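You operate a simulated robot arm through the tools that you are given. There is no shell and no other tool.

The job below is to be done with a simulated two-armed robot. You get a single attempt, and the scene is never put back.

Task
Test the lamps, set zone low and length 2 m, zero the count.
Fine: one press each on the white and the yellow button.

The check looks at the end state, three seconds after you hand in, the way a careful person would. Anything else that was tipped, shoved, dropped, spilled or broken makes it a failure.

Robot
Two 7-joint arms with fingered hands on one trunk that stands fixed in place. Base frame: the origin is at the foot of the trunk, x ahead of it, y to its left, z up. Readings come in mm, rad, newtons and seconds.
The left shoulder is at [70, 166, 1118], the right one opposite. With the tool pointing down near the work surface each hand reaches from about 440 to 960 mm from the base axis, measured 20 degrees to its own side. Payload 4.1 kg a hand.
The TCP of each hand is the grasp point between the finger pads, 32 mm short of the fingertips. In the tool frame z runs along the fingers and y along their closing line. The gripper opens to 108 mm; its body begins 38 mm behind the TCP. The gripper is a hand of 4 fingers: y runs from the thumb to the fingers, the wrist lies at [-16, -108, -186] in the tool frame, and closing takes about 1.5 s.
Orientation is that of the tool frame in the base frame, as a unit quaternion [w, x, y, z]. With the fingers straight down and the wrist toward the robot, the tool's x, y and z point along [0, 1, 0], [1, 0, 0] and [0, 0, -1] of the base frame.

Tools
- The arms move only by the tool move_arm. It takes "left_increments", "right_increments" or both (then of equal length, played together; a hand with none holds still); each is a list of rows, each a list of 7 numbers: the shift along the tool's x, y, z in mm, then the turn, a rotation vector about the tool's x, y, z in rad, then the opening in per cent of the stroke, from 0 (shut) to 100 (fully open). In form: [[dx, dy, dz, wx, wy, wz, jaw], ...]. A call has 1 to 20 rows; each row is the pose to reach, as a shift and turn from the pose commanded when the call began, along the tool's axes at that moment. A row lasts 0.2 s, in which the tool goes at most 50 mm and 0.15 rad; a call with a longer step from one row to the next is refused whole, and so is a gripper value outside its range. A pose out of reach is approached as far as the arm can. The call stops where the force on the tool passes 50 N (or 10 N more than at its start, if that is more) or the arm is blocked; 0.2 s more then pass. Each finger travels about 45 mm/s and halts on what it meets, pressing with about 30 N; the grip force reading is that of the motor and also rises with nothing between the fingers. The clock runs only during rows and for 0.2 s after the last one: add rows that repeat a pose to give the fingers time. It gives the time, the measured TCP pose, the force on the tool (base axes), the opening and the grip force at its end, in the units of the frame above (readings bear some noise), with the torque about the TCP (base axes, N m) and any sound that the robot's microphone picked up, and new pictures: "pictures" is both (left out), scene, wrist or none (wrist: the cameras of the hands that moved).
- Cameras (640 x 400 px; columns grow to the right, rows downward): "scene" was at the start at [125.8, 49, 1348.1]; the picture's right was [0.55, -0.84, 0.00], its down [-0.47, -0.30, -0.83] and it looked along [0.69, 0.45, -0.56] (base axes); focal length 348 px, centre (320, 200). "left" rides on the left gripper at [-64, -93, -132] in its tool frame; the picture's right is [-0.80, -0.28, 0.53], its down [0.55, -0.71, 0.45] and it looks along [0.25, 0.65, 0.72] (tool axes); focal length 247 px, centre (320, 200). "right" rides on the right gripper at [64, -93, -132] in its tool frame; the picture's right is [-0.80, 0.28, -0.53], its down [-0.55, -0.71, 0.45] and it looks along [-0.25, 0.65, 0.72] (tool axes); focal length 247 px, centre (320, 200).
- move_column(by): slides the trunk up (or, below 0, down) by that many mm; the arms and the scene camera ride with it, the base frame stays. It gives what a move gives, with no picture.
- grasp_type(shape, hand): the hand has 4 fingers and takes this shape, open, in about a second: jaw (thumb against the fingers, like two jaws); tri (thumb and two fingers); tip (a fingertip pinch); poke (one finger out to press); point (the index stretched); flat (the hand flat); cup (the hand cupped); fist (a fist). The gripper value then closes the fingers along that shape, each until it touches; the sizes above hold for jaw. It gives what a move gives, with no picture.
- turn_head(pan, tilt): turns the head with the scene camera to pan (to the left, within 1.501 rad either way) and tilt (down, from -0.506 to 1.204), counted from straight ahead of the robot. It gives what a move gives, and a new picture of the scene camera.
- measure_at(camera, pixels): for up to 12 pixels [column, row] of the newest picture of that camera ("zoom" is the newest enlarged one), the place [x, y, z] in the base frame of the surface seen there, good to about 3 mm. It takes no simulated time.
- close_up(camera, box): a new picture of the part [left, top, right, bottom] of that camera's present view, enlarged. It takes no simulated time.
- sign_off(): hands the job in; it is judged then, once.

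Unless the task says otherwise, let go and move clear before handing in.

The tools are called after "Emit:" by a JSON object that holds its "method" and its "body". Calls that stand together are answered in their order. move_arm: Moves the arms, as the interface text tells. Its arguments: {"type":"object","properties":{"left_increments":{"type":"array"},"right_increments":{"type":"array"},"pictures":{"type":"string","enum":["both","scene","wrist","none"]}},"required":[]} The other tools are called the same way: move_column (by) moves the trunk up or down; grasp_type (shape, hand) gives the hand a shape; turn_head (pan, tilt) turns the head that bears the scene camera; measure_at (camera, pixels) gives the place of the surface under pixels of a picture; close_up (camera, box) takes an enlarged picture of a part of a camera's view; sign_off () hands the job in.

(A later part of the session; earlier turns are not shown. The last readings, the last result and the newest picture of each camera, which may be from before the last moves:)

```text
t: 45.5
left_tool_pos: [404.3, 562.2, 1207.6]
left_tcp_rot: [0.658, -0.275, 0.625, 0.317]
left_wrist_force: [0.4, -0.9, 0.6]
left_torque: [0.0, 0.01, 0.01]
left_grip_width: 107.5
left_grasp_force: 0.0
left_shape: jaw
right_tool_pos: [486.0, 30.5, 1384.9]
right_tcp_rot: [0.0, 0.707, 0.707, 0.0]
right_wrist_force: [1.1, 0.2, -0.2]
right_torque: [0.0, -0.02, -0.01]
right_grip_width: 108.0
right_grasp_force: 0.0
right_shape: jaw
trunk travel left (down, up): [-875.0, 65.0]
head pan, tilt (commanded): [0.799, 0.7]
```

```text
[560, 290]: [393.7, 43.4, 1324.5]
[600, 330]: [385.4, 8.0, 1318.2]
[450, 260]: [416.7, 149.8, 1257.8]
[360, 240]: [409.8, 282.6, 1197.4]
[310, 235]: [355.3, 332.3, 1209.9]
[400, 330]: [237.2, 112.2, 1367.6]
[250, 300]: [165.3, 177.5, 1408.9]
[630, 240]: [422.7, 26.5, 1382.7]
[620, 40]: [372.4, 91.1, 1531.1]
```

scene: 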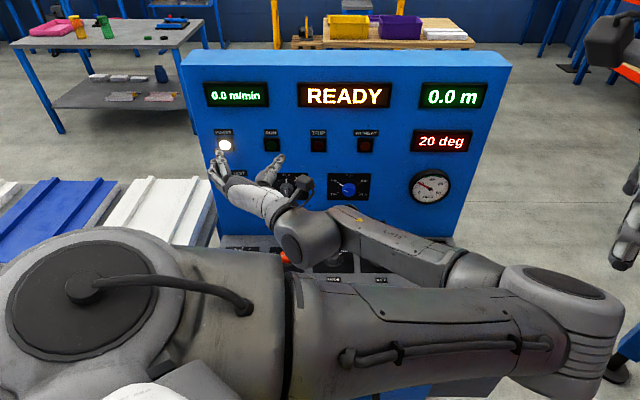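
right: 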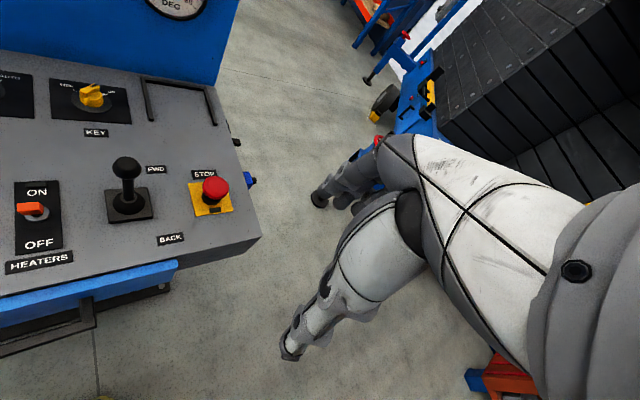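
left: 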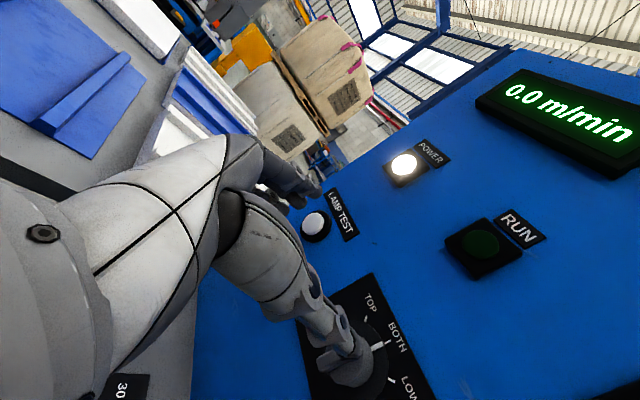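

The left elbow at about [390, 30, 1320] is close to the right hand at [485, 29, 1385]. I'll first move the right hand 200 mm to its own side, out of the way.

Emit:
{"method": "move_arm", "body": {"right_increments": [[-20, 0, -15, 0, 0, 0, 100], [-55, 0, -20, 0, 0, 0, 100], [-95, 0, -20, 0, 0, 0, 100], [-135, 0, -20, 0, 0, 0, 100], [-170, 0, -20, 0, 0, 0, 100], [-200, 0, -20, 0, 0, 0, 100]], "pictures": "scene"}}

```text
t: 46.9
left_tool_pos: [404.5, 560.6, 1208.1]
left_tcp_rot: [0.658, -0.275, 0.624, 0.319]
left_wrist_force: [0.1, 0.7, 0.8]
left_torque: [0.01, 0.01, 0.0]
left_grip_width: 107.7
left_grasp_force: 0.0
left_shape: jaw
right_tool_pos: [486.8, -173.4, 1404.1]
right_tcp_rot: [-0.001, 0.707, 0.707, 0.002]
right_wrist_force: [-0.7, 0.5, -0.4]
right_torque: [0.0, -0.01, -0.02]
right_grip_width: 107.8
right_grasp_force: 0.0
right_shape: jaw
trunk travel left (down, up): [-875.0, 65.0]
head pan, tilt (commanded): [0.799, 0.7]
```

scene: 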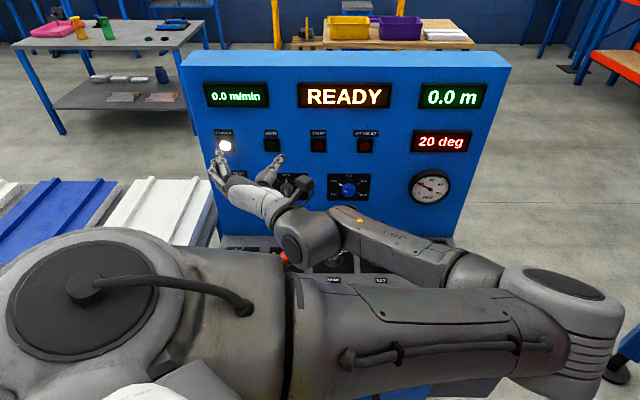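

The right hand is now clear. With the elbow inboard at shoulder height, a lower trunk puts the forearm level with the knobs, so I'll lower the trunk 150 mm (the hand stays at about z=1058, well above the desk).

Emit:
{"method": "move_column", "body": {"by": -150}}

Emit:
{"method": "turn_head", "body": {"pan": 0.7, "tilt": 0.65}}

```text
t: 48.6
left_tool_pos: [404.0, 562.3, 1058.9]
left_tcp_rot: [0.658, -0.275, 0.625, 0.319]
left_wrist_force: [-0.1, -0.7, -0.1]
left_torque: [0.02, 0.0, 0.01]
left_grip_width: 107.9
left_grasp_force: 0.0
left_shape: jaw
right_tool_pos: [487.6, -170.2, 1254.5]
right_tcp_rot: [0.0, 0.707, 0.707, 0.0]
right_wrist_force: [-0.9, 0.0, -0.7]
right_torque: [-0.04, 0.01, 0.03]
right_grip_width: 107.9
right_grasp_force: 0.1
right_shape: jaw
trunk travel left (down, up): [-725.0, 215.0]
head pan, tilt (commanded): [0.799, 0.7]
```

```text
t: 49.3
left_tool_pos: [404.2, 562.4, 1058.6]
left_tcp_rot: [0.658, -0.275, 0.625, 0.319]
left_wrist_force: [0.2, 0.2, -0.1]
left_torque: [0.0, 0.01, -0.02]
left_grip_width: 108.2
left_grasp_force: 0.0
left_shape: jaw
right_tool_pos: [487.5, -170.7, 1255.4]
right_tcp_rot: [0.0, 0.707, 0.707, 0.0]
right_wrist_force: [0.1, -0.3, -0.7]
right_torque: [0.0, 0.04, -0.04]
right_grip_width: 107.9
right_grasp_force: 0.0
right_shape: jaw
trunk travel left (down, up): [-725.0, 215.0]
head pan, tilt (commanded): [0.7, 0.649]
```

scene: 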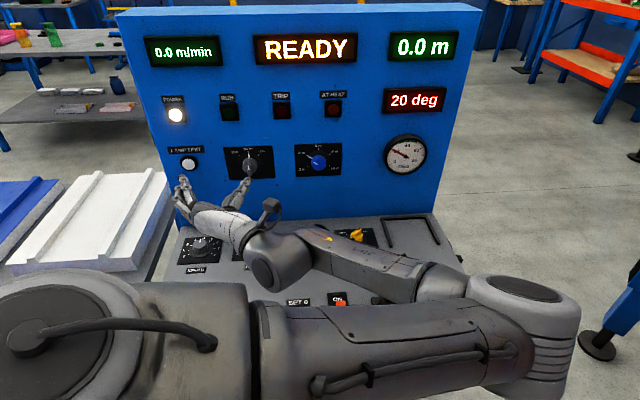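

The trunk is down at a shoulder height of 1218 and the hand is at [404, 562, 1059]. I'll move partway toward the zone knob, straightening the hand's orientation as it goes.

Emit:
{"method": "move_arm", "body": {"left_increments": [[5, -8, 8, 0.02, 0.016, -0.01, 100], [12, -17, 16, 0.041, 0.033, -0.02, 100], [20, -26, 24, 0.061, 0.05, -0.03, 100], [28, -35, 32, 0.082, 0.066, -0.04, 100], [34, -44, 40, 0.082, 0.066, -0.04, 100], [40, -52, 45, 0.082, 0.066, -0.04, 100], [40, -52, 45, 0.082, 0.066, -0.04, 100]], "pictures": "both"}}

```text
t: 50.9
left_tool_pos: [474.6, 564.5, 1019.2]
left_tcp_rot: [0.654, -0.27, 0.653, 0.269]
left_wrist_force: [-0.1, 0.3, -0.2]
left_torque: [0.0, 0.0, -0.04]
left_grip_width: 107.7
left_grasp_force: 0.0
left_shape: jaw
right_tool_pos: [488.2, -171.4, 1254.6]
right_tcp_rot: [-0.001, 0.707, 0.707, -0.001]
right_wrist_force: [0.3, 1.1, -0.3]
right_torque: [0.05, 0.01, 0.0]
right_grip_width: 107.9
right_grasp_force: 0.0
right_shape: jaw
trunk travel left (down, up): [-725.0, 215.0]
head pan, tilt (commanded): [0.7, 0.649]
```

scene: 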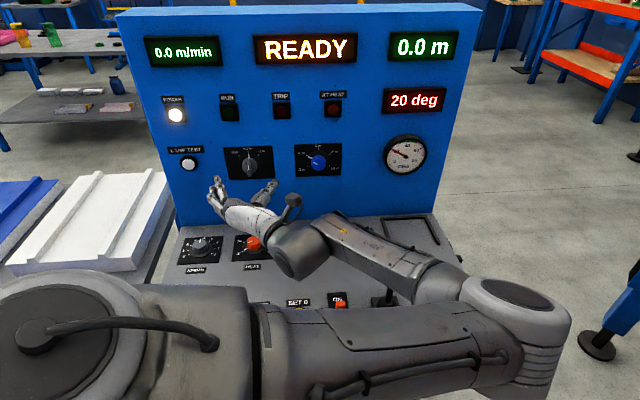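
left: 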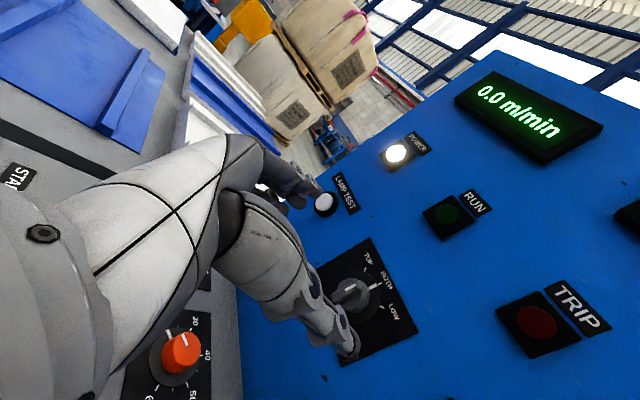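

Reached cleanly, with exact orientation at [475, 564, 1019]. I'll check the forearm against the lever, which is hidden behind it near (385,290).

Emit:
{"method": "measure_at", "body": {"camera": "scene", "pixels": [[340, 230], [400, 265], [450, 280], [520, 300], [540, 350], [290, 245], [385, 300], [250, 165], [247, 150], [318, 162]]}}

Emit:
{"method": "close_up", "body": {"camera": "scene", "box": [190, 130, 350, 230]}}

```text
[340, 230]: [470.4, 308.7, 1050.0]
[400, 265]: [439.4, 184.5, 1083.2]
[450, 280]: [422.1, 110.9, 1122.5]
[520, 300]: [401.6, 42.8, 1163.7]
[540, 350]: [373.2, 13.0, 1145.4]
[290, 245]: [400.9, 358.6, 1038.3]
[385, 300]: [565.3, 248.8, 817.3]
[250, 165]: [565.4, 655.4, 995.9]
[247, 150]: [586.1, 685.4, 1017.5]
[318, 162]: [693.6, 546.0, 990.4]
```

```text
4.00 times, centred on (270, 180) of scene
```

zoom: 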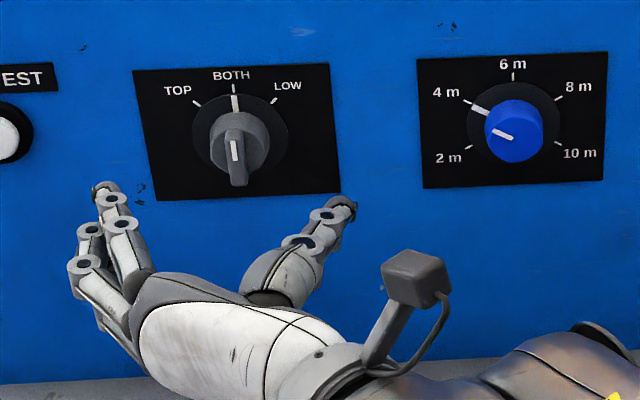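

This view is clear: the fingers sit to the left of the zone knob and the thumb to the right, all below it. I'll measure the dial ticks and knob body to get the turning axis precisely.

Emit:
{"method": "measure_at", "body": {"camera": "zoom", "pixels": [[273, 101], [197, 104], [234, 87], [240, 118], [215, 140], [265, 140], [237, 150], [238, 175], [200, 130], [285, 130], [110, 195], [345, 205]]}}

Emit:
{"method": "close_up", "body": {"camera": "scene", "box": [217, 140, 281, 180]}}

```text
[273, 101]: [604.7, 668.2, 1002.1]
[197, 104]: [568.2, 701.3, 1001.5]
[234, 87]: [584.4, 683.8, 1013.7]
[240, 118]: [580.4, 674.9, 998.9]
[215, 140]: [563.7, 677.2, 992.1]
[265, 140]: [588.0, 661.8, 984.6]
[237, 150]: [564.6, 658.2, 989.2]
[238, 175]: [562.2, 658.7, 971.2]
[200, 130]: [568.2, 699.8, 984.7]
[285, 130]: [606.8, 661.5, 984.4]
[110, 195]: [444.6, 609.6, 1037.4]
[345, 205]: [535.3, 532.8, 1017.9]
```

```text
10.00 times, centred on (249, 160) of scene
```

zoom: 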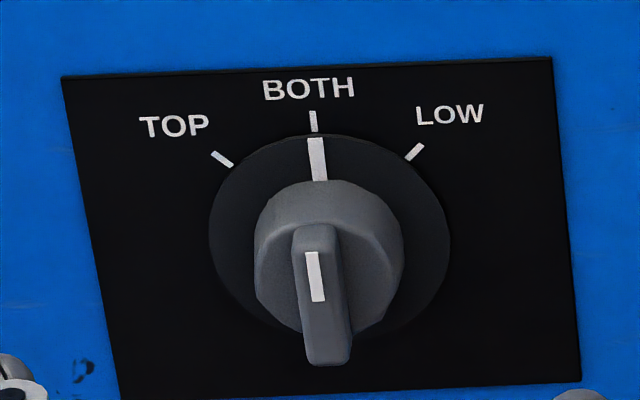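

The zone axis is at s=−70, z=979. Its ridge is about 11 mm wide and stands out to d≈864, with the knob body starting at d≈880. I'll move to a pre-grasp straight in front, with the tips at d≈832.

Emit:
{"method": "move_arm", "body": {"left_increments": [[10, 2, 0, 0, 0, 0, 100], [20, 4, 0, 0, 0, 0, 100], [30, 6, 10, 0, 0, 0, 100], [40.2, 6.4, 25, 0, 0, 0, 100], [40.2, 6.4, 45, 0, 0, 0, 100], [40.2, 6.4, 65, 0, 0, 0, 100], [40.2, 6.4, 65, 0, 0, 0, 100]], "pictures": "both"}}

Emit:
{"method": "close_up", "body": {"camera": "scene", "box": [190, 120, 350, 220]}}

Emit:
{"method": "close_up", "body": {"camera": "left", "box": [230, 160, 450, 400]}}

```text
t: 52.5
left_tool_pos: [522.0, 608.6, 977.1]
left_tcp_rot: [0.654, -0.264, 0.658, 0.265]
left_wrist_force: [1.0, -0.5, -0.1]
left_torque: [-0.01, 0.0, 0.0]
left_grip_width: 107.9
left_grasp_force: 0.1
left_shape: jaw
right_tool_pos: [487.2, -171.5, 1254.3]
right_tcp_rot: [-0.001, 0.707, 0.707, 0.0]
right_wrist_force: [0.4, -0.5, 0.9]
right_torque: [0.02, 0.02, -0.08]
right_grip_width: 107.6
right_grasp_force: 0.1
right_shape: jaw
trunk travel left (down, up): [-725.0, 215.0]
head pan, tilt (commanded): [0.7, 0.649]
```

scene: 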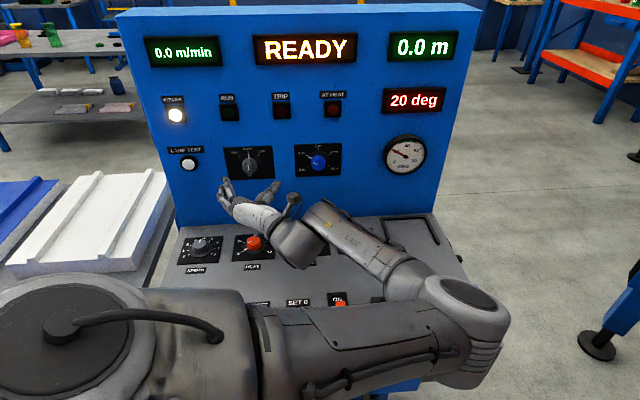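
left: 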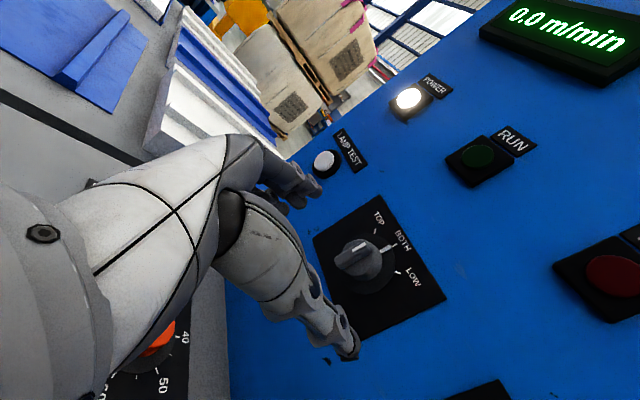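

```text
4.00 times, centred on (270, 170) of scene
```

zoom: 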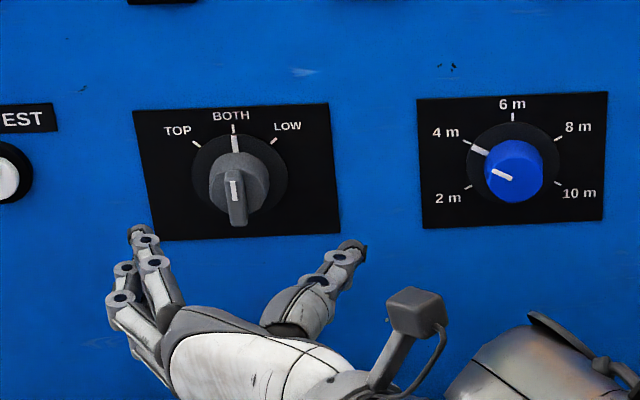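

```text
1.67 times, centred on (340, 280) of left
```

zoom: 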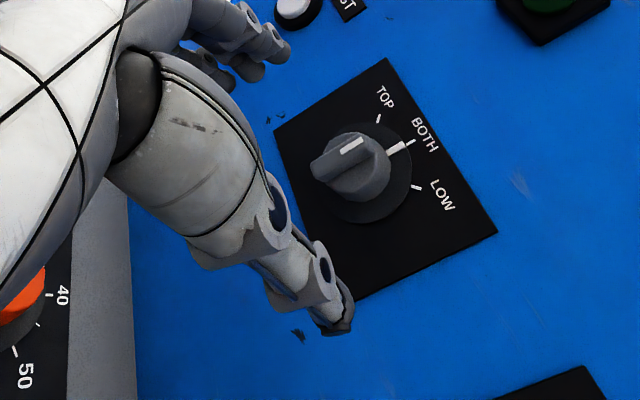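

The measured pose [522, 609, 977] is about 9 mm to the right of the commanded point. I'll hold briefly to see whether it settles.

Emit:
{"method": "move_arm", "body": {"left_increments": [[0, 0, 0, 0, 0, 0, 100], [0, 0, 0, 0, 0, 0, 100], [0, 0, 0, 0, 0, 0, 100]], "pictures": "none"}}

```text
t: 53.3
left_tool_pos: [521.1, 608.0, 975.4]
left_tcp_rot: [0.653, -0.266, 0.658, 0.265]
left_wrist_force: [-0.7, -0.5, 0.0]
left_torque: [0.0, 0.0, 0.0]
left_grip_width: 107.8
left_grasp_force: 0.1
left_shape: jaw
right_tool_pos: [488.9, -171.9, 1255.0]
right_tcp_rot: [0.0, 0.707, 0.707, -0.001]
right_wrist_force: [0.1, -0.3, 0.3]
right_torque: [0.0, 0.0, 0.03]
right_grip_width: 107.4
right_grasp_force: 0.2
right_shape: jaw
trunk travel left (down, up): [-725.0, 215.0]
head pan, tilt (commanded): [0.7, 0.649]
```

The offset persists. I'll test with a small nudge left to see whether the hand responds or something is holding it.

Emit:
{"method": "move_arm", "body": {"left_increments": [[0, 5, 0, 0, 0, 0, 100], [0, 10, 0, 0, 0, 0, 100], [0, 10, 0, 0, 0, 0, 100]], "pictures": "scene"}}

Emit:
{"method": "measure_at", "body": {"camera": "scene", "pixels": [[470, 310], [490, 350], [400, 330], [330, 340], [420, 270], [340, 230], [295, 245], [260, 320]]}}

```text
t: 54.1
left_tool_pos: [514.5, 615.9, 975.9]
left_tcp_rot: [0.653, -0.265, 0.658, 0.264]
left_wrist_force: [0.6, 0.3, 0.5]
left_torque: [0.0, 0.02, -0.02]
left_grip_width: 107.9
left_grasp_force: 0.1
left_shape: jaw
right_tool_pos: [487.7, -172.2, 1253.8]
right_tcp_rot: [0.0, 0.707, 0.707, 0.0]
right_wrist_force: [0.0, 0.0, 0.3]
right_torque: [-0.02, -0.01, -0.02]
right_grip_width: 107.6
right_grasp_force: 0.0
right_shape: jaw
trunk travel left (down, up): [-725.0, 215.0]
head pan, tilt (commanded): [0.7, 0.649]
```

scene: 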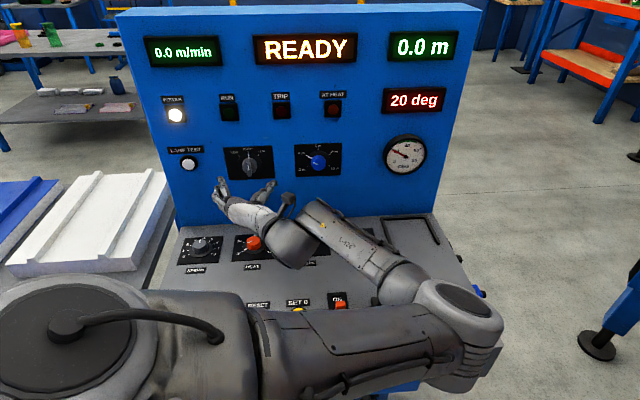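

```text
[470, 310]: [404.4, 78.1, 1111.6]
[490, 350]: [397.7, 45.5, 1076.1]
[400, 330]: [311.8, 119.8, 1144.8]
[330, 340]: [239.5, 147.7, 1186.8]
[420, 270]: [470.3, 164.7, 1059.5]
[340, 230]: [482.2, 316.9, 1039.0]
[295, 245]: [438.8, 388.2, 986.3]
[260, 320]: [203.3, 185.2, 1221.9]
```

The hand responds normally and is now at [514.5, 616, 976], in line with the knob. I'll advance so the fingertips straddle the ridge, leaving the closed tips just short of the knob body.

Emit:
{"method": "move_arm", "body": {"left_increments": [[-3, -1.5, 10, 0, 0, 0, 100], [-3, -1.5, 20, 0, 0, 0, 100], [-3, -1.5, 30, 0, 0, 0, 100], [-3, -1.5, 38, 0, 0, 0, 100], [-3, -1.5, 45, 0, 0, 0, 100], [-3, -1.5, 45, 0, 0, 0, 100]], "pictures": "both"}}

Emit:
{"method": "close_up", "body": {"camera": "scene", "box": [200, 130, 300, 200]}}

Emit:
{"method": "close_up", "body": {"camera": "left", "box": [230, 160, 420, 370]}}

```text
t: 55.5
left_tool_pos: [548.7, 645.4, 978.6]
left_tcp_rot: [0.653, -0.264, 0.658, 0.265]
left_wrist_force: [0.0, -0.9, 1.1]
left_torque: [-0.02, -0.03, 0.02]
left_grip_width: 108.0
left_grasp_force: 0.1
left_shape: jaw
right_tool_pos: [487.8, -172.3, 1253.8]
right_tcp_rot: [-0.001, 0.707, 0.708, 0.0]
right_wrist_force: [-0.5, -0.1, -0.6]
right_torque: [-0.01, -0.03, -0.03]
right_grip_width: 107.9
right_grasp_force: 0.1
right_shape: jaw
trunk travel left (down, up): [-725.0, 215.0]
head pan, tilt (commanded): [0.7, 0.649]
```

scene: 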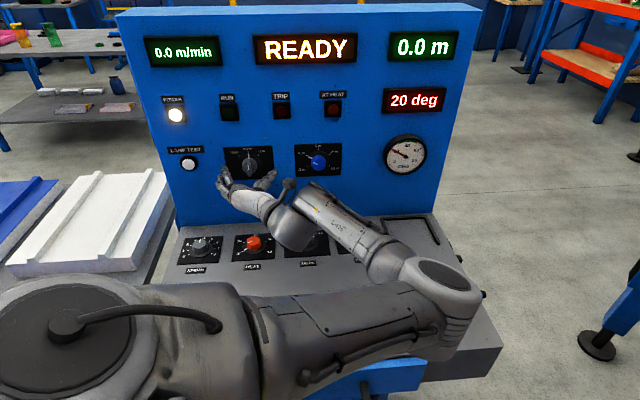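
left: 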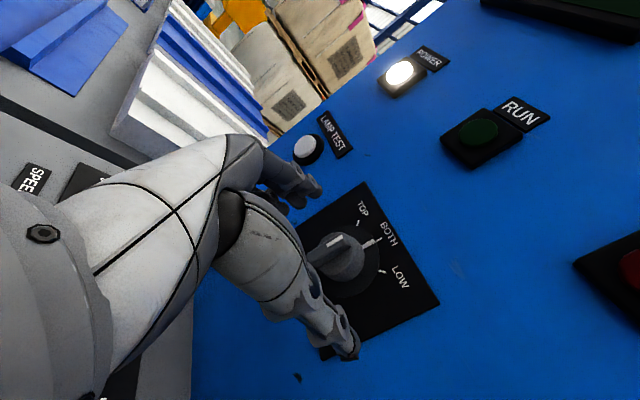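

```text
5.71 times, centred on (250, 165) of scene
```

zoom: 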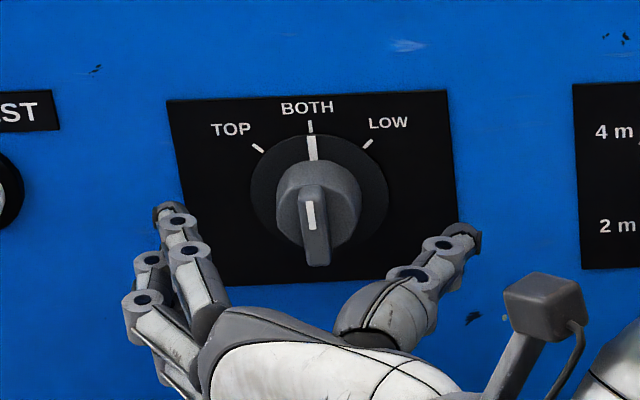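

```text
1.90 times, centred on (325, 265) of left
```

zoom: 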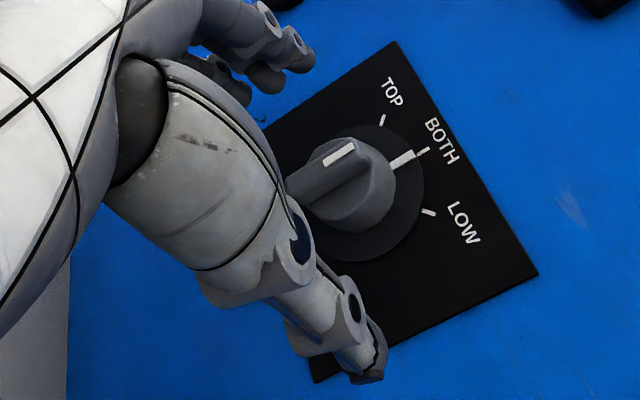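

The fingers straddle the ridge with the TCP at s=−68, z=979, so the hand is centred. I'll close onto the ridge now.

Emit:
{"method": "move_arm", "body": {"left_increments": [[0, 0, 0, 0, 0, 0, 60], [0, 0, 0, 0, 0, 0, 40], [0, 0, 0, 0, 0, 0, 30], [0, 0, 0, 0, 0, 0, 20], [0, 0, 0, 0, 0, 0, 10], [0, 0, 0, 0, 0, 0, 0], [0, 0, 0, 0, 0, 0, 0], [0, 0, 0, 0, 0, 0, 0], [0, 0, 0, 0, 0, 0, 0], [0, 0, 0, 0, 0, 0, 0]], "pictures": "both"}}

Emit:
{"method": "close_up", "body": {"camera": "scene", "box": [200, 130, 300, 200]}}

Emit:
{"method": "close_up", "body": {"camera": "left", "box": [230, 160, 420, 370]}}

```text
t: 57.7
left_tool_pos: [547.0, 646.0, 978.6]
left_tcp_rot: [0.653, -0.264, 0.658, 0.265]
left_wrist_force: [-2.7, -2.1, -2.1]
left_torque: [-0.05, 0.03, 0.36]
left_grip_width: 13.4
left_grasp_force: 30.4
left_shape: jaw
right_tool_pos: [486.5, -172.0, 1255.3]
right_tcp_rot: [0.0, 0.707, 0.707, 0.0]
right_wrist_force: [0.0, 0.0, -0.4]
right_torque: [-0.04, 0.01, 0.02]
right_grip_width: 107.8
right_grasp_force: 0.1
right_shape: jaw
trunk travel left (down, up): [-725.0, 215.0]
head pan, tilt (commanded): [0.7, 0.649]
```

scene: 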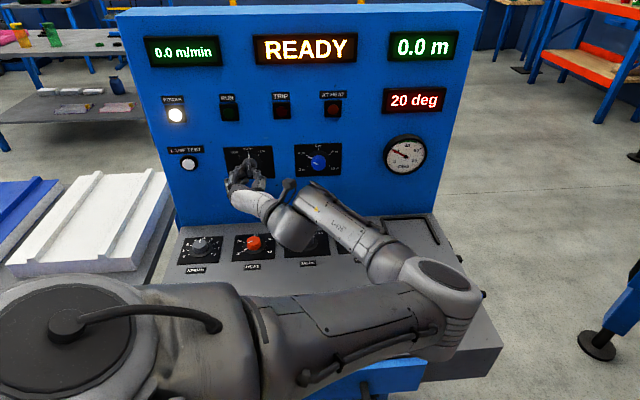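
left: 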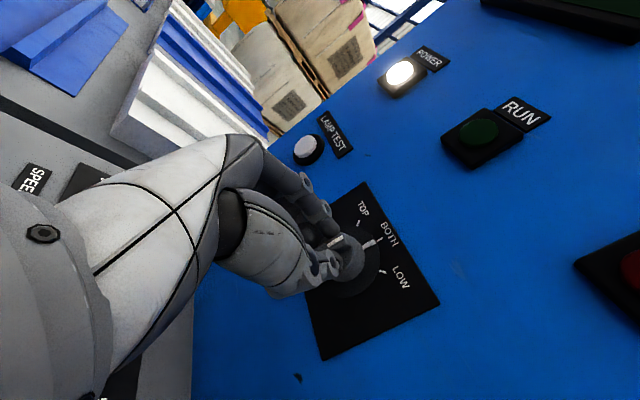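

```text
5.71 times, centred on (250, 165) of scene
```

zoom: 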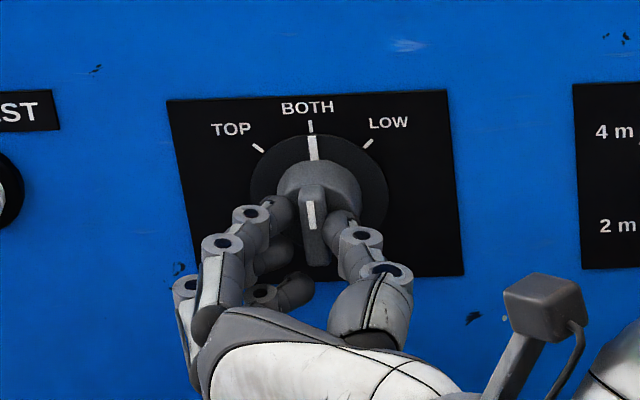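

```text
1.90 times, centred on (325, 265) of left
```

zoom: 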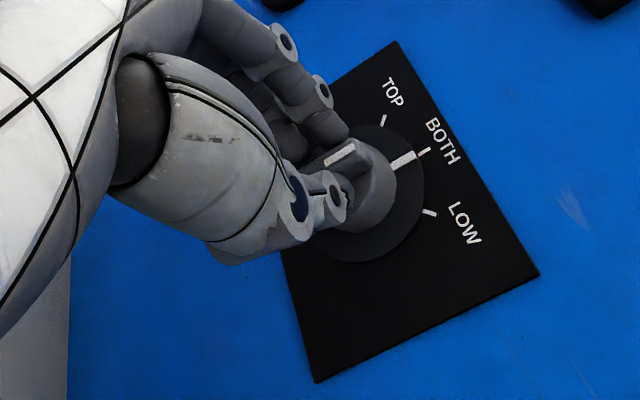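

The hand has a firm grip on the ridge (13.4 mm wide, 30 N). I'll turn clockwise toward LOW, half the angle first to check that the arm follows.

Emit:
{"method": "move_arm", "body": {"left_increments": [[0, 0, 0, 0, 0, 0.08, 0], [0, 0, 0, 0, 0, 0.16, 0], [0, 0, 0, 0, 0, 0.24, 0], [0, 0, 0, 0, 0, 0.32, 0], [0, 0, 0, 0, 0, 0.4, 0]], "pictures": "both"}}

Emit:
{"method": "close_up", "body": {"camera": "scene", "box": [200, 130, 300, 200]}}

Emit:
{"method": "close_up", "body": {"camera": "left", "box": [230, 160, 420, 370]}}

```text
t: 58.9
left_tool_pos: [546.6, 646.6, 977.7]
left_tcp_rot: [0.588, -0.129, 0.698, 0.389]
left_wrist_force: [-7.7, -5.5, -9.2]
left_torque: [-0.09, 0.03, 0.38]
left_grip_width: 13.6
left_grasp_force: 30.1
left_shape: jaw
right_tool_pos: [487.0, -171.8, 1254.5]
right_tcp_rot: [0.0, 0.707, 0.707, -0.001]
right_wrist_force: [0.0, -0.1, -0.4]
right_torque: [-0.01, 0.01, -0.03]
right_grip_width: 107.8
right_grasp_force: 0.0
right_shape: jaw
trunk travel left (down, up): [-725.0, 215.0]
head pan, tilt (commanded): [0.7, 0.649]
```

scene: 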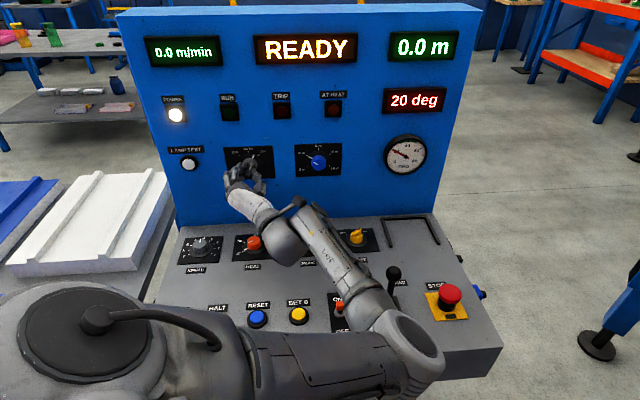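
left: 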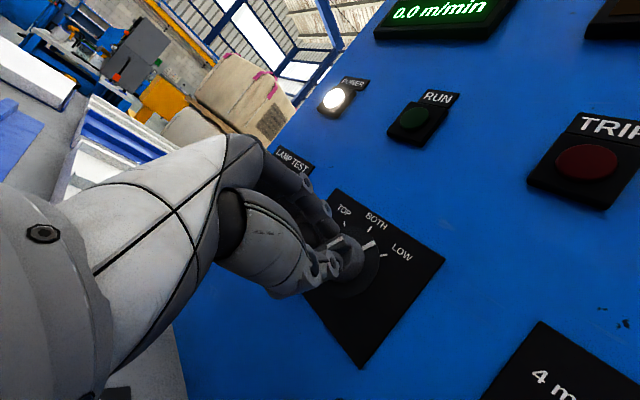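

```text
5.71 times, centred on (250, 165) of scene
```

zoom: 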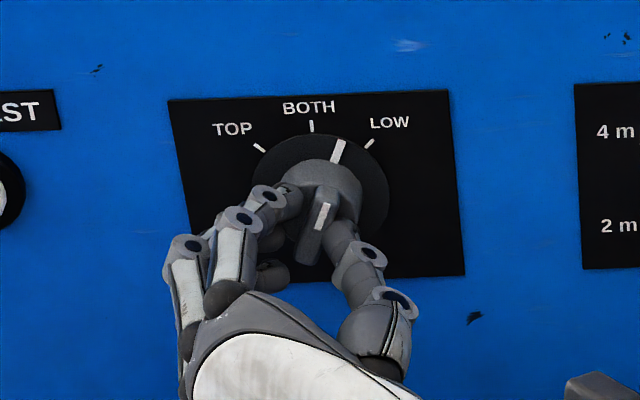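

```text
1.90 times, centred on (325, 265) of left
```

zoom: 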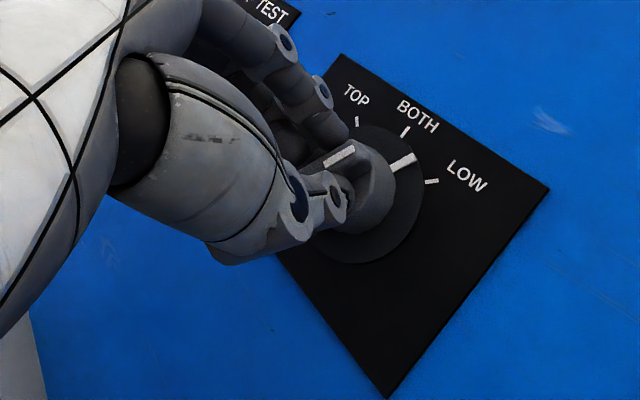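

The pointer has followed to halfway between BOTH and LOW at zoom (338,150). I'll complete the turn to LOW.

Emit:
{"method": "move_arm", "body": {"left_increments": [[0, 0, 0, 0, 0, 0.08, 0], [0, 0, 0, 0, 0, 0.16, 0], [0, 0, 0, 0, 0, 0.24, 0], [0, 0, 0, 0, 0, 0.32, 0], [0, 0, 0, 0, 0, 0.4, 0], [0, 0, 0, 0, 0, 0.4, 0]], "pictures": "both"}}

Emit:
{"method": "close_up", "body": {"camera": "scene", "box": [200, 130, 300, 200]}}

Emit:
{"method": "close_up", "body": {"camera": "left", "box": [230, 160, 420, 370]}}

```text
t: 60.3
left_tool_pos: [546.7, 646.6, 980.2]
left_tcp_rot: [0.499, 0.011, 0.709, 0.498]
left_wrist_force: [-15.1, -8.5, -13.5]
left_torque: [-0.3, -0.02, 0.28]
left_grip_width: 13.4
left_grasp_force: 30.0
left_shape: jaw
right_tool_pos: [487.7, -171.4, 1257.2]
right_tcp_rot: [0.001, 0.707, 0.707, 0.0]
right_wrist_force: [0.1, 0.4, 0.6]
right_torque: [0.0, 0.0, 0.02]
right_grip_width: 107.6
right_grasp_force: 0.2
right_shape: jaw
trunk travel left (down, up): [-725.0, 215.0]
head pan, tilt (commanded): [0.7, 0.649]
```

scene: 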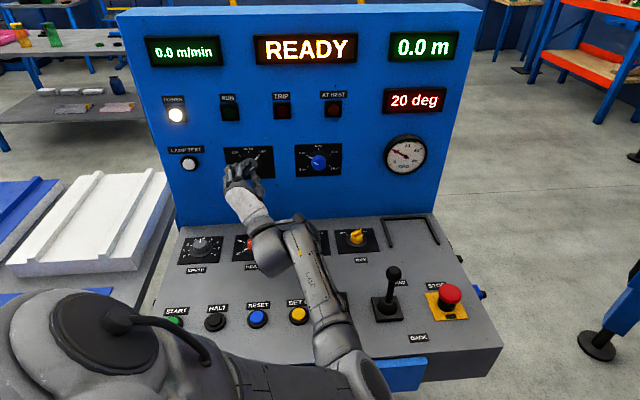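
left: 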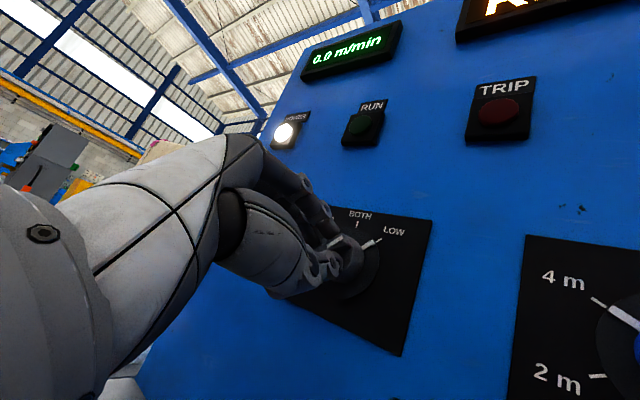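

```text
5.71 times, centred on (250, 165) of scene
```

zoom: 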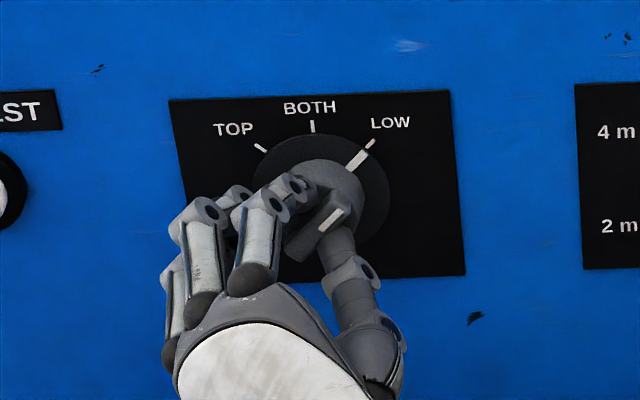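

```text
1.90 times, centred on (325, 265) of left
```

zoom: 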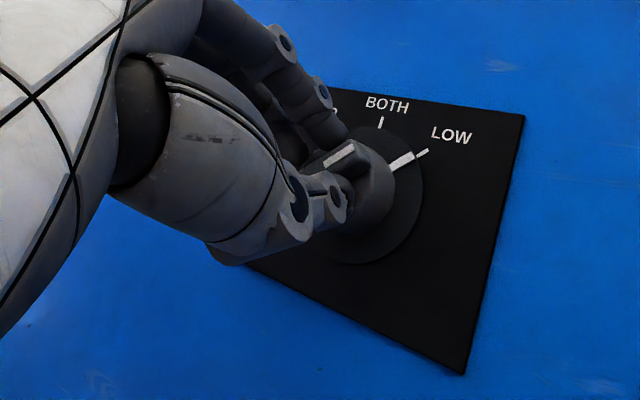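

The pointer is now lined up with the LOW tick at zoom (358,158). I'll open the fingers in place to release the knob.

Emit:
{"method": "move_arm", "body": {"left_increments": [[0, 0, 0, 0, 0, 0, 20], [0, 0, 0, 0, 0, 0, 40], [0, 0, 0, 0, 0, 0, 60], [0, 0, 0, 0, 0, 0, 80], [0, 0, 0, 0, 0, 0, 100], [0, 0, 0, 0, 0, 0, 100], [0, 0, 0, 0, 0, 0, 100], [0, 0, 0, 0, 0, 0, 100]], "pictures": "scene"}}

Emit:
{"method": "close_up", "body": {"camera": "scene", "box": [200, 130, 300, 200]}}

```text
t: 62.1
left_tool_pos: [547.5, 646.3, 978.6]
left_tcp_rot: [0.499, 0.011, 0.709, 0.498]
left_wrist_force: [-0.8, 0.5, 0.1]
left_torque: [0.03, 0.03, -0.04]
left_grip_width: 107.7
left_grasp_force: 0.0
left_shape: jaw
right_tool_pos: [487.9, -171.3, 1253.9]
right_tcp_rot: [0.0, 0.707, 0.707, 0.0]
right_wrist_force: [0.1, 0.6, 0.2]
right_torque: [0.0, -0.04, 0.01]
right_grip_width: 107.5
right_grasp_force: 0.1
right_shape: jaw
trunk travel left (down, up): [-725.0, 215.0]
head pan, tilt (commanded): [0.7, 0.649]
```

scene: 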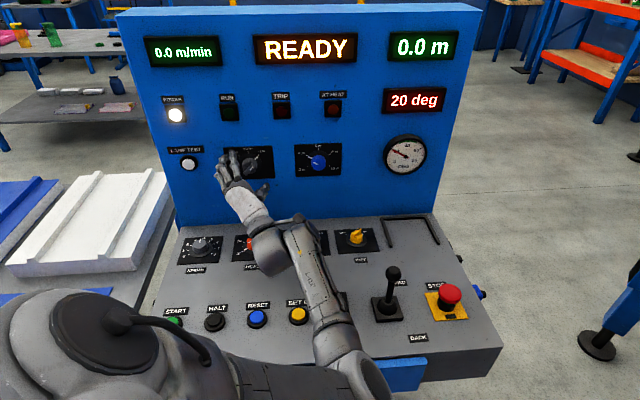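

```text
5.71 times, centred on (250, 165) of scene
```

zoom: 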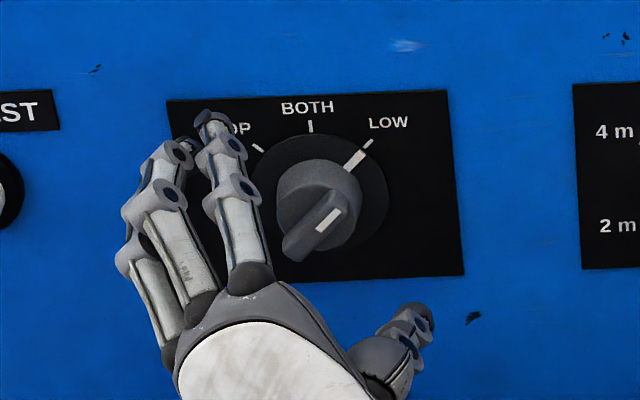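

The zone knob stays at LOW after release. I'll back straight off the wall and then shift right to the blue length dial.

Emit:
{"method": "move_arm", "body": {"left_increments": [[0, 0, -15, 0, 0, 0, 100], [0, 0, -35, 0, 0, 0, 100], [0, 0, -60, 0, 0, 0, 100], [0, 0, -85, 0, 0, 0, 100], [0, 0, -85, 0, 0, 0, 100]], "pictures": "both"}}

Emit:
{"method": "close_up", "body": {"camera": "scene", "box": [286, 140, 350, 180]}}

Emit:
{"method": "measure_at", "body": {"camera": "zoom", "pixels": [[320, 45], [195, 110], [200, 235], [430, 95], [440, 225], [320, 200], [330, 230], [270, 200], [370, 190], [330, 160]]}}

```text
t: 63.5
left_tool_pos: [470.2, 637.9, 1037.6]
left_tcp_rot: [0.494, 0.008, 0.669, 0.555]
left_wrist_force: [-0.5, -0.5, 0.3]
left_torque: [-0.06, 0.04, -0.03]
left_grip_width: 107.6
left_grasp_force: 0.1
left_shape: jaw
right_tool_pos: [487.2, -171.8, 1254.3]
right_tcp_rot: [0.0, 0.708, 0.707, 0.0]
right_wrist_force: [-0.1, -0.5, 0.3]
right_torque: [0.01, 0.02, 0.03]
right_grip_width: 107.5
right_grasp_force: 0.1
right_shape: jaw
trunk travel left (down, up): [-725.0, 215.0]
head pan, tilt (commanded): [0.7, 0.649]
stopped in row 5 (left hand): the arm was blocked; the commanded pose is now the measured one
```

scene: 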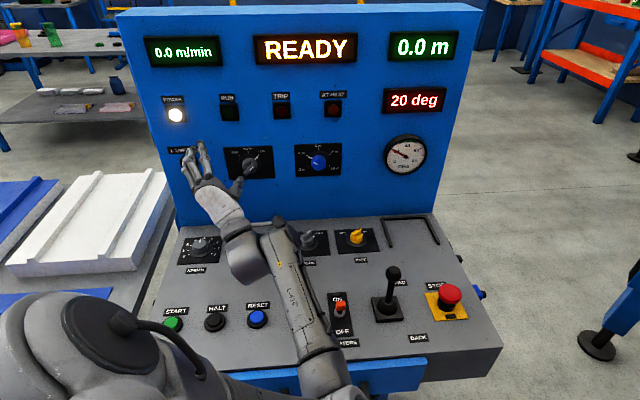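
left: 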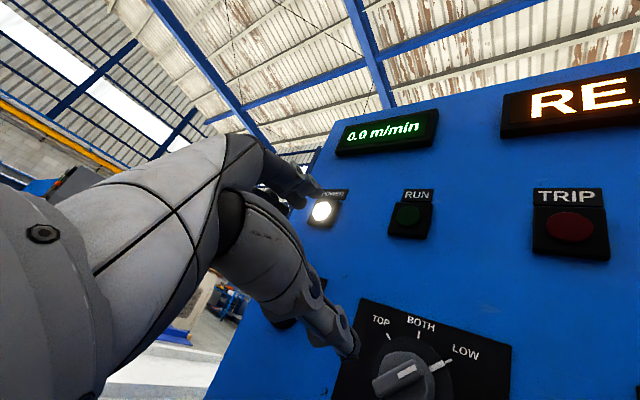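

```text
10.00 times, centred on (318, 160) of scene
```

zoom: 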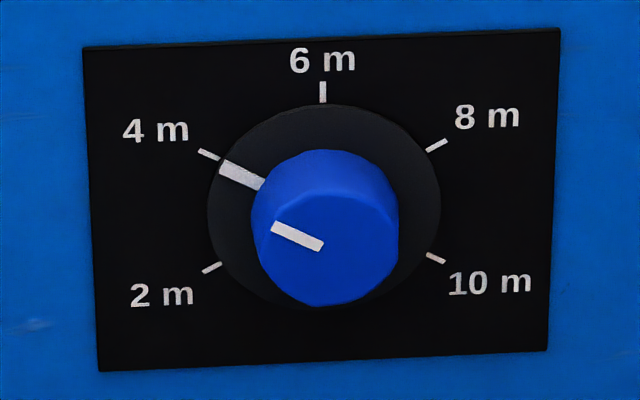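

```text
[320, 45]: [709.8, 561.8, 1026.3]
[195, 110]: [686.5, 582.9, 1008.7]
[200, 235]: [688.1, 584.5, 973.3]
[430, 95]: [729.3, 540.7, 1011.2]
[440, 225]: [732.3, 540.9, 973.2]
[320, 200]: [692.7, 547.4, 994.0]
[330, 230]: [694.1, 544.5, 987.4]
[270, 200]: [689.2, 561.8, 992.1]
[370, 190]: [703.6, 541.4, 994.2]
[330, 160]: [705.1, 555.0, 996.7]
```

The arm was blocked again while retracting, with the hand at [470, 638, 1038], although the wrist force is near zero. I'll look down at the elbow to see what it met.

Emit:
{"method": "measure_at", "body": {"camera": "scene", "pixels": [[330, 370], [315, 320], [290, 270], [245, 250], [350, 392], [280, 385], [225, 205]]}}

Emit:
{"method": "turn_head", "body": {"pan": 0.6, "tilt": 1.15}}

```text
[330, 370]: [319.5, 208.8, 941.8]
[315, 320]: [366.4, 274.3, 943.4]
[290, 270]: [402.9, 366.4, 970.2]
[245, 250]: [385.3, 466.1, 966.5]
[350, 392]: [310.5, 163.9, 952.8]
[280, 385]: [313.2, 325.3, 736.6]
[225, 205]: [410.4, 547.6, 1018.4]
```

```text
t: 64.4
left_tool_pos: [470.6, 636.9, 1036.6]
left_tcp_rot: [0.495, 0.008, 0.669, 0.554]
left_wrist_force: [0.1, -0.4, -0.5]
left_torque: [0.01, 0.01, 0.02]
left_grip_width: 107.6
left_grasp_force: 0.2
left_shape: jaw
right_tool_pos: [487.7, -171.4, 1254.6]
right_tcp_rot: [0.0, 0.708, 0.707, 0.0]
right_wrist_force: [-0.5, -0.1, 0.2]
right_torque: [0.03, -0.01, -0.02]
right_grip_width: 107.8
right_grasp_force: 0.1
right_shape: jaw
trunk travel left (down, up): [-725.0, 215.0]
head pan, tilt (commanded): [0.6, 1.15]
```

scene: 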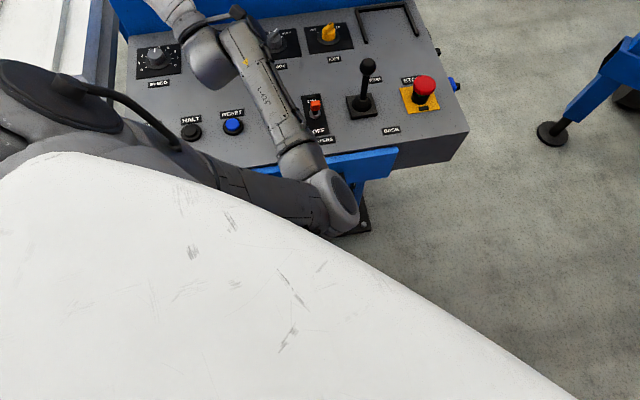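

The upper arm was resting against the robot's own chest, with the elbow at about [310, 160, 940]; the console is untouched. I'll keep the hand farther out and roll it back upright, which lets the elbow swing left and keeps the forearm away from the lever.

Emit:
{"method": "move_arm", "body": {"left_increments": [[-9, -14, 1, 0.019, 0.002, 0.075, 100], [-18, -28, 2, 0.038, 0.003, 0.151, 100], [-28, -42, 3, 0.057, 0.005, 0.227, 100], [-37, -56, 4, 0.076, 0.007, 0.302, 100], [-46, -70, 4.5, 0.095, 0.008, 0.378, 100], [-56, -85, 4.7, 0.114, 0.01, 0.453, 100], [-56, -85, 4.7, 0.114, 0.01, 0.453, 100]], "pictures": "wrist"}}

Emit:
{"method": "turn_head", "body": {"pan": 0.7, "tilt": 0.75}}

```text
t: 66.0
left_tool_pos: [551.5, 581.5, 1022.0]
left_tcp_rot: [0.356, 0.181, 0.677, 0.618]
left_wrist_force: [0.1, 0.2, -0.3]
left_torque: [-0.02, -0.04, 0.01]
left_grip_width: 107.8
left_grasp_force: 0.0
left_shape: jaw
right_tool_pos: [488.5, -172.0, 1254.3]
right_tcp_rot: [0.0, 0.707, 0.707, 0.0]
right_wrist_force: [-0.1, -1.0, 0.6]
right_torque: [0.0, -0.01, 0.01]
right_grip_width: 107.8
right_grasp_force: 0.0
right_shape: jaw
trunk travel left (down, up): [-725.0, 215.0]
head pan, tilt (commanded): [0.6, 1.15]
```

left: 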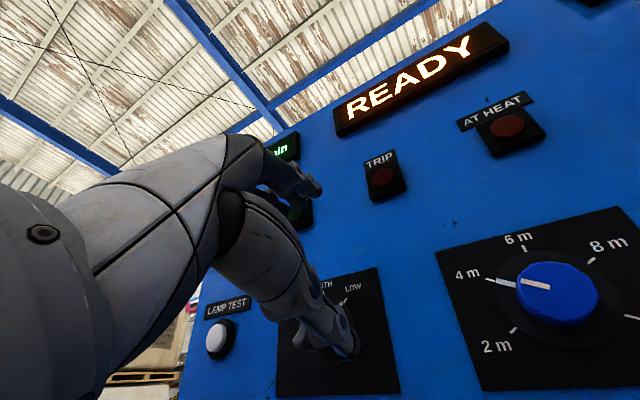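

```text
t: 66.9
left_tool_pos: [550.6, 581.4, 1020.0]
left_tcp_rot: [0.354, 0.182, 0.677, 0.619]
left_wrist_force: [0.1, 0.8, -0.4]
left_torque: [0.03, 0.0, -0.01]
left_grip_width: 108.0
left_grasp_force: 0.1
left_shape: jaw
right_tool_pos: [486.9, -170.2, 1254.7]
right_tcp_rot: [0.0, 0.707, 0.708, 0.001]
right_wrist_force: [0.2, 0.0, 0.0]
right_torque: [-0.06, -0.03, -0.02]
right_grip_width: 107.8
right_grasp_force: 0.1
right_shape: jaw
trunk travel left (down, up): [-725.0, 215.0]
head pan, tilt (commanded): [0.7, 0.75]
```

scene: 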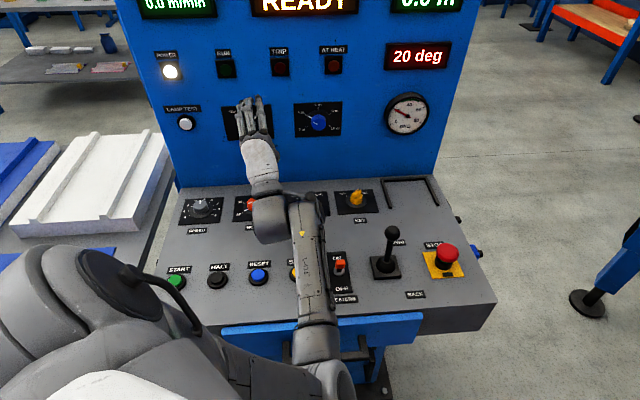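

The hand is at [551, 581, 1020], nearly upright, in front of the wall between the two dials. I'll measure the forearm and elbow relative to the lever at (390,235).

Emit:
{"method": "measure_at", "body": {"camera": "scene", "pixels": [[325, 375], [318, 340], [308, 280], [300, 215], [272, 215], [390, 232], [262, 165], [270, 370]]}}

```text
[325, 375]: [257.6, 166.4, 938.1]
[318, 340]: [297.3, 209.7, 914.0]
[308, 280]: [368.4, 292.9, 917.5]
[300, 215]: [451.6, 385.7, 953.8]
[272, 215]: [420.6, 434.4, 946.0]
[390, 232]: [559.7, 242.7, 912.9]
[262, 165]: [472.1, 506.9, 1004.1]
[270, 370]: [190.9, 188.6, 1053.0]
```

The forearm runs from about [250, 160, 910] to the wrist near [440, 420, 925], well away from the lever. I'll slide the hand right to stand off in front of the blue dial, rolling a little clockwise so there is room for the counter-clockwise turn.

Emit:
{"method": "move_arm", "body": {"left_increments": [[-16, -10, -1, 0, 0, 0.07, 100], [-32, -20, -2, 0, 0, 0.15, 100], [-48, -30, -3, 0, 0, 0.22, 100], [-64, -40, -4, 0, 0, 0.3, 100], [-80, -50, -5, 0, 0, 0.37, 100], [-96, -60, -6, 0, 0, 0.45, 100], [-113, -71, -6, 0, 0, 0.52, 100], [-113, -71, -6, 0, 0, 0.52, 100]], "pictures": "both"}}

Emit:
{"method": "measure_at", "body": {"camera": "scene", "pixels": [[330, 360], [330, 310], [330, 260], [330, 220], [390, 232], [350, 370]]}}

```text
t: 68.7
left_tool_pos: [639.8, 488.5, 989.8]
left_tcp_rot: [0.185, 0.346, 0.604, 0.694]
left_wrist_force: [0.5, 0.2, -0.2]
left_torque: [0.01, -0.01, 0.0]
left_grip_width: 107.9
left_grasp_force: 0.1
left_shape: jaw
right_tool_pos: [487.3, -171.6, 1254.4]
right_tcp_rot: [0.0, 0.707, 0.707, 0.0]
right_wrist_force: [-0.3, -0.4, -0.6]
right_torque: [0.04, 0.01, 0.0]
right_grip_width: 107.9
right_grasp_force: 0.0
right_shape: jaw
trunk travel left (down, up): [-725.0, 215.0]
head pan, tilt (commanded): [0.7, 0.75]
```

scene: 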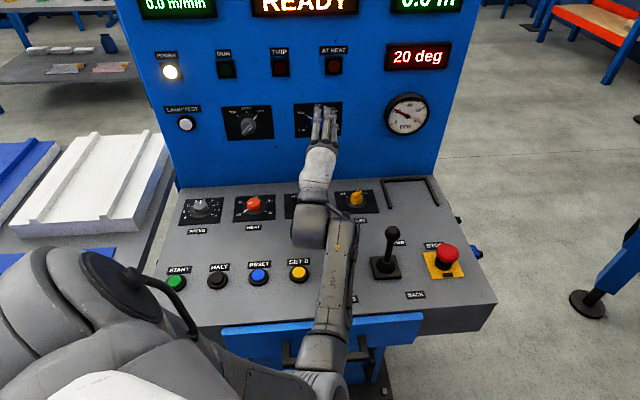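
left: 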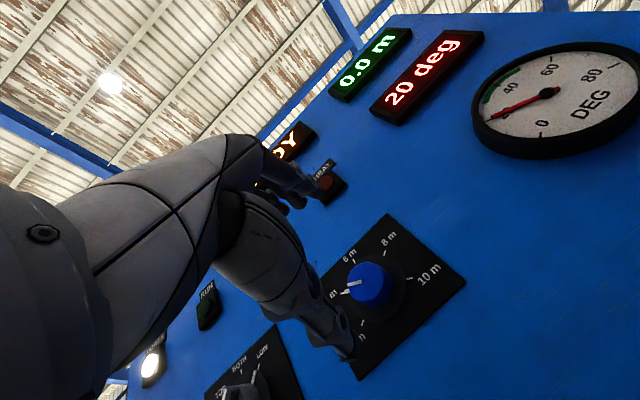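

```text
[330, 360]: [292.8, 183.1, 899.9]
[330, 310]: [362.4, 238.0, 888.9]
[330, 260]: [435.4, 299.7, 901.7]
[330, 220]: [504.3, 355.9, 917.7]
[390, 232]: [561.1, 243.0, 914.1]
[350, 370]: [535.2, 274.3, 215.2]
```

The hand is now centred in front of the blue dial at [640, 488.5, 990], the forearm pointing squarely at the wall and clear of the lever. I'll correct the height and tilt and move closer, stopping before the knob.

Emit:
{"method": "move_arm", "body": {"left_increments": [[0, -4, 5, 0.01, 0, 0.03, 100], [-1, -8, 12, 0.02, 0, 0.06, 100], [-1, -10, 20, 0.032, 0, 0.09, 100], [-1, -10, 27, 0.032, 0, 0.09, 100], [-1, -10, 27, 0.032, 0, 0.09, 100]], "pictures": "both"}}

Emit:
{"method": "close_up", "body": {"camera": "left", "box": [230, 180, 470, 400]}}

Emit:
{"method": "close_up", "body": {"camera": "scene", "box": [270, 80, 370, 150]}}

```text
t: 69.9
left_tool_pos: [650.8, 495.3, 962.0]
left_tcp_rot: [0.15, 0.384, 0.608, 0.679]
left_wrist_force: [-0.4, 0.1, 0.8]
left_torque: [-0.06, -0.03, 0.0]
left_grip_width: 107.8
left_grasp_force: 0.0
left_shape: jaw
right_tool_pos: [486.5, -175.8, 1254.7]
right_tcp_rot: [-0.001, 0.707, 0.707, 0.002]
right_wrist_force: [-0.1, -0.3, -0.9]
right_torque: [0.0, -0.01, 0.05]
right_grip_width: 107.8
right_grasp_force: 0.1
right_shape: jaw
trunk travel left (down, up): [-725.0, 215.0]
head pan, tilt (commanded): [0.7, 0.75]
```

scene: 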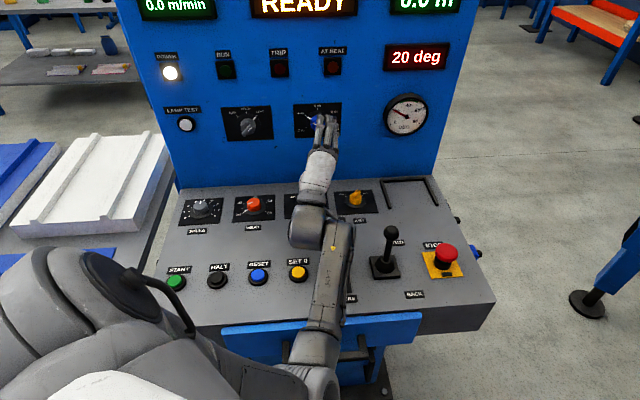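
left: 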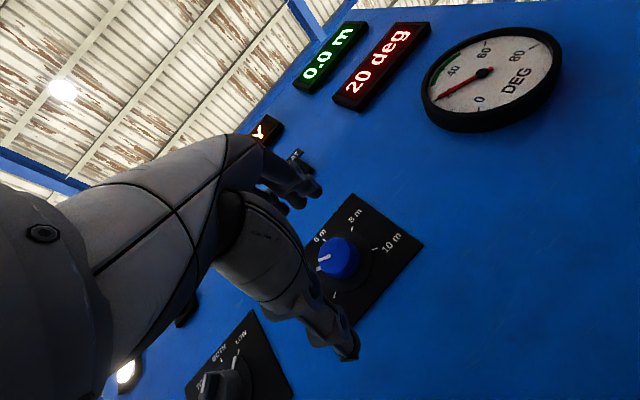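

```text
1.82 times, centred on (350, 290) of left
```

zoom: 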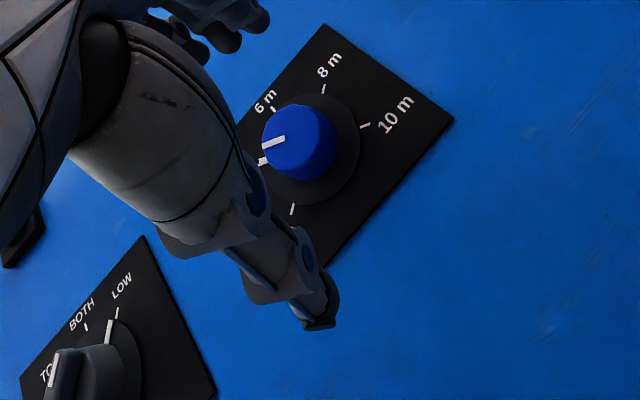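

```text
5.71 times, centred on (320, 115) of scene
```

zoom: 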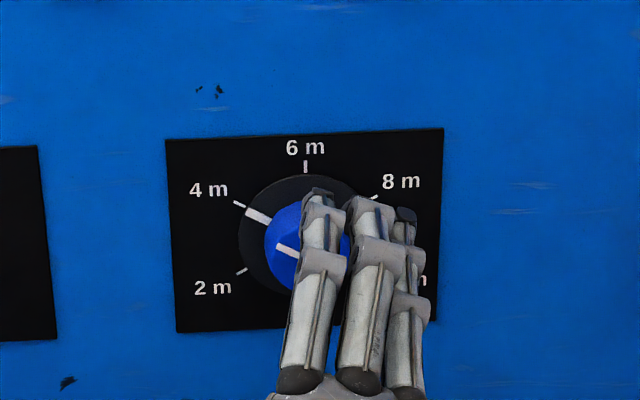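

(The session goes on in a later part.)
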